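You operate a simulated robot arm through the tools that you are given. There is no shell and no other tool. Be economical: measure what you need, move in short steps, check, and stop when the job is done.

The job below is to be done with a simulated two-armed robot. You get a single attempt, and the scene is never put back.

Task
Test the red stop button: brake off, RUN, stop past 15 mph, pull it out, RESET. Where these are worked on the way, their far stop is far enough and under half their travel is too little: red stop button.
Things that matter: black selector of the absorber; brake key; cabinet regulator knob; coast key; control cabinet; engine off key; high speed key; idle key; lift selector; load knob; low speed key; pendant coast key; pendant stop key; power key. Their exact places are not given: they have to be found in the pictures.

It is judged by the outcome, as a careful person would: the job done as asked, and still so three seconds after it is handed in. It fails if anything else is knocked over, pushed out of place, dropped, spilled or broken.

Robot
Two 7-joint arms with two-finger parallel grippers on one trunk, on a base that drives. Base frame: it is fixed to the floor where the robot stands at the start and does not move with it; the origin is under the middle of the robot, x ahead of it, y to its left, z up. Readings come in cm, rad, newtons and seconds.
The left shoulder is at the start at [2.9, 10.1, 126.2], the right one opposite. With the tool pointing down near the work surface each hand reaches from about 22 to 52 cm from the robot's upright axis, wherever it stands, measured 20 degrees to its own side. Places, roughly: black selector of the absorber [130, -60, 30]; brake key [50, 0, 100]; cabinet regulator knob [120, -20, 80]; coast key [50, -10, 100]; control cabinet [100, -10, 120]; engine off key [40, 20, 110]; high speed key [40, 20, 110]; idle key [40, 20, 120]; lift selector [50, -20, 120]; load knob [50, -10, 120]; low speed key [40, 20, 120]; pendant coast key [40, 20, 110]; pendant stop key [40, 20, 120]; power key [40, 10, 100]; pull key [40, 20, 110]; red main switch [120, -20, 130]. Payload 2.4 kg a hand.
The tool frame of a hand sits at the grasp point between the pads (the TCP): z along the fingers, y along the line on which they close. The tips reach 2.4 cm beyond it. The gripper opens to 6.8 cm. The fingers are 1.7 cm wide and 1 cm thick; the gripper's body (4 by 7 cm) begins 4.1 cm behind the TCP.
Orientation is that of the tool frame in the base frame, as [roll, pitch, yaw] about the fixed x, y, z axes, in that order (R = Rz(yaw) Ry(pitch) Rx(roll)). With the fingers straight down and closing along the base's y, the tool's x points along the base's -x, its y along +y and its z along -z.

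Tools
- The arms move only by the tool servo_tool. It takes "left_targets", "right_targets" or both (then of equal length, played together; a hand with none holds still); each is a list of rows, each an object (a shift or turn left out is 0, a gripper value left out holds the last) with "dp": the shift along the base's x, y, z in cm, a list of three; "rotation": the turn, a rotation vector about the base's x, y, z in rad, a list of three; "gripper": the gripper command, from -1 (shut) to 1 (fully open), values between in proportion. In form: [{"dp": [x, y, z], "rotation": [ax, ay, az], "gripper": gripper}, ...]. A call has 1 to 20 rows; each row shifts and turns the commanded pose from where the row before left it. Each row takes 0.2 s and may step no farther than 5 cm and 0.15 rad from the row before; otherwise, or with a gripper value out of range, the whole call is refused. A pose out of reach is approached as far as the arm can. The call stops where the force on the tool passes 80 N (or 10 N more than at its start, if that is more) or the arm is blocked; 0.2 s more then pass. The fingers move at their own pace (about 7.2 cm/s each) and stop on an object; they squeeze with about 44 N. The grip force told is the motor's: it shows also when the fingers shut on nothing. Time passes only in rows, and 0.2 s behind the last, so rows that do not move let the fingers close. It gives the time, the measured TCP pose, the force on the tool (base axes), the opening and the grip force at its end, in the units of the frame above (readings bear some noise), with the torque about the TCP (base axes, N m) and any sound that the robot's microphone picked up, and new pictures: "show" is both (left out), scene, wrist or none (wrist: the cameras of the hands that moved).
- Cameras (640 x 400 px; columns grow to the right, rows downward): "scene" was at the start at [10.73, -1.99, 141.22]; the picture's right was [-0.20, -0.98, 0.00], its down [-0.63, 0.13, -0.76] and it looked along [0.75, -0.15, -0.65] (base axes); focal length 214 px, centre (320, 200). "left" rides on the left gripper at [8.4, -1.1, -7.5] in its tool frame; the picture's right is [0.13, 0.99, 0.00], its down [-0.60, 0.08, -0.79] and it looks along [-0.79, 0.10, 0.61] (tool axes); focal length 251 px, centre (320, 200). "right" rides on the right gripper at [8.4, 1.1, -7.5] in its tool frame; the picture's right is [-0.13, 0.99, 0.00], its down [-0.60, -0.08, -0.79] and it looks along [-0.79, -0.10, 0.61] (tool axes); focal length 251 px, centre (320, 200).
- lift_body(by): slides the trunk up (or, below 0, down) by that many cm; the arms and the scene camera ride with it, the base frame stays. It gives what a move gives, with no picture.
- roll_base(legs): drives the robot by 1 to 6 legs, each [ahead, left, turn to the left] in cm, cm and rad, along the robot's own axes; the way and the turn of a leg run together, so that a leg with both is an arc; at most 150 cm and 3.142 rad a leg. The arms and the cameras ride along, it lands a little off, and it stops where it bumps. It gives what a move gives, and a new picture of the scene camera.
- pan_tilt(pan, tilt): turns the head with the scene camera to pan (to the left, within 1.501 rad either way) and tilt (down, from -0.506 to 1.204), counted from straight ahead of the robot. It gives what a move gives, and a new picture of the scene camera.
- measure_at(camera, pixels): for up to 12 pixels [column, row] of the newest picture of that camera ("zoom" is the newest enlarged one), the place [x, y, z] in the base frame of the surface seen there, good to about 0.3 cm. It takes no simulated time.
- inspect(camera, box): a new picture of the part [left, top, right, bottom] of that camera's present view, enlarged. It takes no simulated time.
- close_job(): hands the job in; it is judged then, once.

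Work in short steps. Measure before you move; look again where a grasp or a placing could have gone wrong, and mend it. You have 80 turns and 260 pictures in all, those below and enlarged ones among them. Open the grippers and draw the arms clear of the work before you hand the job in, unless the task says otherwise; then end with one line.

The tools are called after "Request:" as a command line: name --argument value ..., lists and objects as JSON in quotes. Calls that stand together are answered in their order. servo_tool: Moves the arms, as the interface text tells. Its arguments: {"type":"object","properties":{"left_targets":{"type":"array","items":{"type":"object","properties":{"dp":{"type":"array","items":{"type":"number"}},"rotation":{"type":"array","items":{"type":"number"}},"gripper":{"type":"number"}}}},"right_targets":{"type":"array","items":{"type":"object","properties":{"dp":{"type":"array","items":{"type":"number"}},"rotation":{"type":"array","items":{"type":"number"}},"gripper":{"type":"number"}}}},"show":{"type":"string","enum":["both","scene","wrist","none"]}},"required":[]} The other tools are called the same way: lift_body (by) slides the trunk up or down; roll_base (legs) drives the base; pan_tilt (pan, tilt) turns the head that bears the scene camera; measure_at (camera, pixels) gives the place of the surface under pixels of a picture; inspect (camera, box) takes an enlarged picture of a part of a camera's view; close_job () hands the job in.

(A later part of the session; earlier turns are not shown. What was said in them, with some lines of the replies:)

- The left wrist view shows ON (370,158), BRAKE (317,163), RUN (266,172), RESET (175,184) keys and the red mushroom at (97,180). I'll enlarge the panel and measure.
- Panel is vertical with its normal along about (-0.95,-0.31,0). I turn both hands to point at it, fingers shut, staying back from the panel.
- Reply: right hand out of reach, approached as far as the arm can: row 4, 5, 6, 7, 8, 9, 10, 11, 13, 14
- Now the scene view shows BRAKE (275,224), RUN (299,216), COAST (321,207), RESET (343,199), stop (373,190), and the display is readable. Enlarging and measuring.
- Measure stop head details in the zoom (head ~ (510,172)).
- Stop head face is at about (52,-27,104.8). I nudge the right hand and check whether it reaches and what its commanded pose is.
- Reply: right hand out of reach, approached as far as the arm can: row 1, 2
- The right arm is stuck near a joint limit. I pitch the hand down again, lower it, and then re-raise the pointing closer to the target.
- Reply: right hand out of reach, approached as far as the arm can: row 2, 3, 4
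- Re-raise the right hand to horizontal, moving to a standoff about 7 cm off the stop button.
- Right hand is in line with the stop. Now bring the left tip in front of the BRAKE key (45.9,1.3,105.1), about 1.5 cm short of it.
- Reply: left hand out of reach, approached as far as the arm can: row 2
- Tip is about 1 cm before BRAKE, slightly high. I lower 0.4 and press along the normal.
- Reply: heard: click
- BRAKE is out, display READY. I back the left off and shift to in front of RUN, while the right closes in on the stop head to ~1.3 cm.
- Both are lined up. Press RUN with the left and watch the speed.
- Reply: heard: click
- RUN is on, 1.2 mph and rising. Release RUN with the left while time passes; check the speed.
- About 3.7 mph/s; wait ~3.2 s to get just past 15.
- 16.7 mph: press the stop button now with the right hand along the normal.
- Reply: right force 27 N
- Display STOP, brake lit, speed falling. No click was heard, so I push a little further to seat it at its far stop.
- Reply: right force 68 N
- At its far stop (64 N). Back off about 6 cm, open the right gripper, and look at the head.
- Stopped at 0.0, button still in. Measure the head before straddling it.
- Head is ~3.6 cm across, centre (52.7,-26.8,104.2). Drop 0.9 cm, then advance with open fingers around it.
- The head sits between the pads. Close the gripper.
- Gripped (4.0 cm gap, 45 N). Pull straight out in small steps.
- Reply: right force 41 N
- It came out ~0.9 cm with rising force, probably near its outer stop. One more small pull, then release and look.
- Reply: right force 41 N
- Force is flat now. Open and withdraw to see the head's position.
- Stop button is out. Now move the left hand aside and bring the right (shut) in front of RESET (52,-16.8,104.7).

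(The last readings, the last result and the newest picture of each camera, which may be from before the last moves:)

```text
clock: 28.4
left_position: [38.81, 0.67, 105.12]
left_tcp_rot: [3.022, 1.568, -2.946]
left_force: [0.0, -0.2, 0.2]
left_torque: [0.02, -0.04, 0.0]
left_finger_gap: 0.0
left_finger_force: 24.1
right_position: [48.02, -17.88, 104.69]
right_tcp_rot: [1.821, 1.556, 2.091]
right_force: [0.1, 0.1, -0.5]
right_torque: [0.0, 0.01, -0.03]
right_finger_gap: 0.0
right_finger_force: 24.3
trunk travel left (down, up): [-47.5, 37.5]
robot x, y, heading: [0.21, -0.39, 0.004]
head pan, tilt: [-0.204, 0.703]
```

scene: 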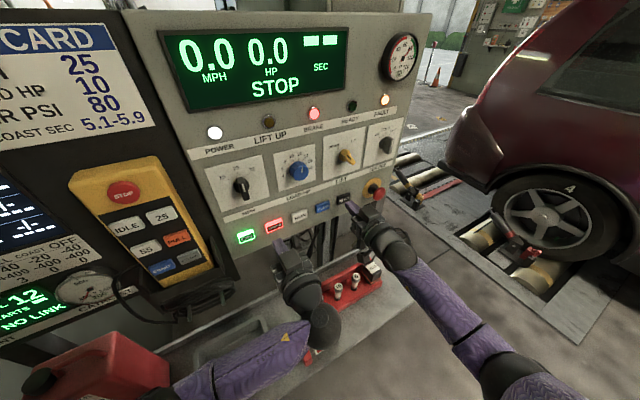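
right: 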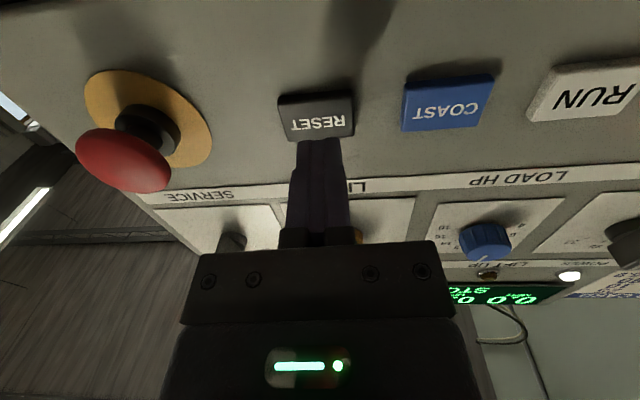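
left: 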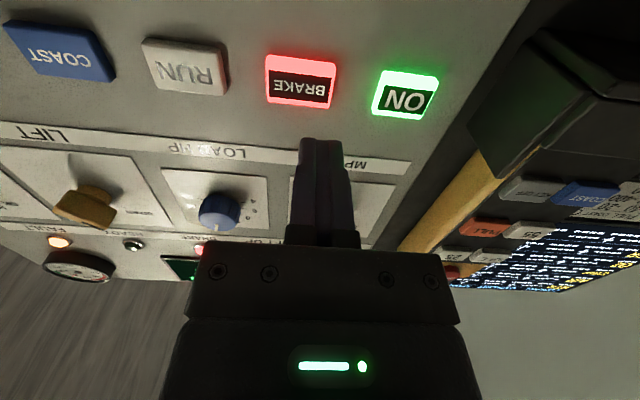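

Right tip (~50.3,-17.2,104.7) is aligned with RESET, ~1.8 cm off. Press.

Request:
servo_tool --right_targets '[{"dp": [0.6, 0.2, 0]}, {"dp": [0.6, 0.2, 0]}, {"dp": [0.5, 0.16, 0]}, {"dp": [0.4, 0.13, 0]}]' --show "both"

```text
clock: 29.4
left_position: [38.87, 0.61, 105.07]
left_tcp_rot: [2.974, 1.57, -2.994]
left_force: [-1.1, -0.4, -1.1]
left_torque: [0.01, -0.03, 0.0]
left_finger_gap: 0.01
left_finger_force: 24.4
right_position: [49.93, -17.28, 104.81]
right_tcp_rot: [1.83, 1.558, 2.099]
right_force: [-3.7, -1.0, 0.3]
right_torque: [0.0, 0.01, 0.01]
right_finger_gap: 0.01
right_finger_force: 23.4
trunk travel left (down, up): [-47.5, 37.5]
robot x, y, heading: [-0.13, -0.02, 0.002]
head pan, tilt: [-0.204, 0.703]
heard: click
```

scene: 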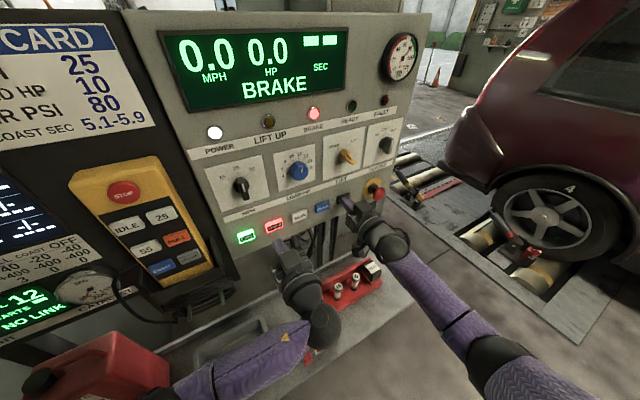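
right: 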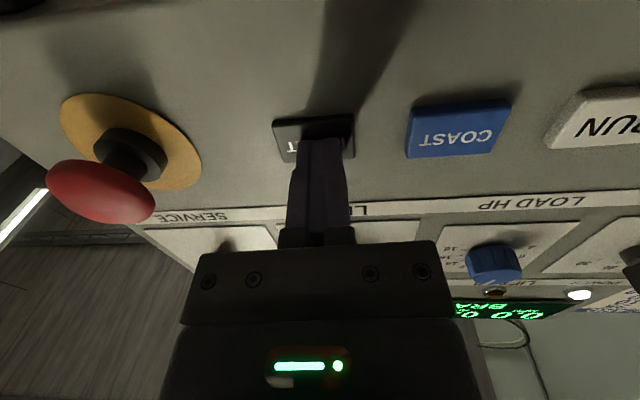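

RESET clicked: fault lamp off, display back to BRAKE at 0.0. Withdraw both hands and open the grippers.

Request:
servo_tool --left_targets '[{}, {"dp": [-1, -0.3, 0]}, {"dp": [-1, -0.3, 0]}, {"dp": [-1, -0.3, 0]}, {"gripper": 1}, {}, {}]' --right_targets '[{"dp": [-1, -0.33, 0]}, {"dp": [-1.5, -0.5, 0]}, {"dp": [-2, -0.6, 0]}, {"dp": [-2, -0.6, 0]}, {"dp": [-2, -0.6, 0], "gripper": 1}, {"dp": [-2, -0.6, 0]}, {}]' --show "scene"

Request:
inspect --camera "scene" --box '[150, 0, 430, 260]'

```text
clock: 31.0
left_position: [35.85, -0.19, 104.95]
left_tcp_rot: [3.065, 1.567, -2.904]
left_force: [-0.5, -0.2, -0.1]
left_torque: [0.0, 0.0, -0.02]
left_finger_gap: 6.78
left_finger_force: 0.0
right_position: [39.47, -20.41, 104.67]
right_tcp_rot: [1.789, 1.558, 2.058]
right_force: [0.3, -0.3, -0.3]
right_torque: [0.01, 0.01, 0.02]
right_finger_gap: 6.79
right_finger_force: 0.1
trunk travel left (down, up): [-47.5, 37.5]
robot x, y, heading: [-0.25, 0.13, -0.0]
head pan, tilt: [-0.204, 0.703]
```

scene: 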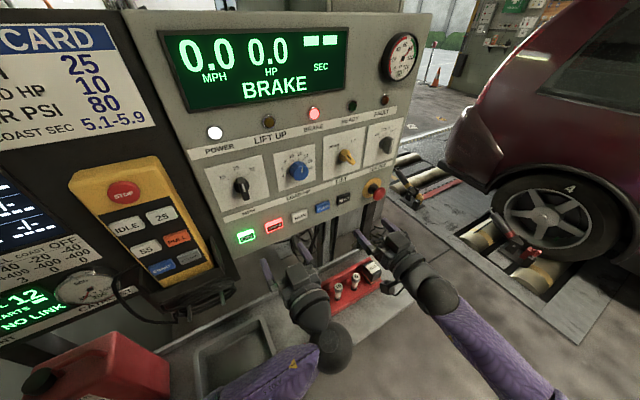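

```text
1.54 times, centred on (290, 130) of scene
```

zoom: 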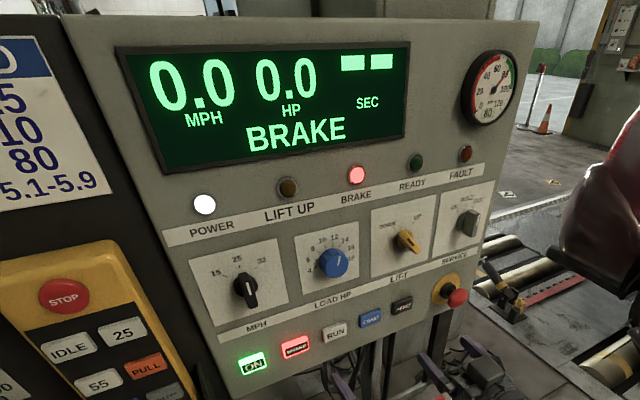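

Everything is settled: stop button out, fault cleared, rollers at 0.0, hands clear. Handing in.

Request:
close_job

```text
The job is handed in.
```

The red stop button was tested and worked: with the brake off and RUN on, I pressed it just past 16.7 mph, and the display went to STOP and the speed fell to 0.0. I then pulled it out and pressed RESET, which cleared the fault lamp; the display now reads BRAKE at 0.0 mph, with the brake back on.
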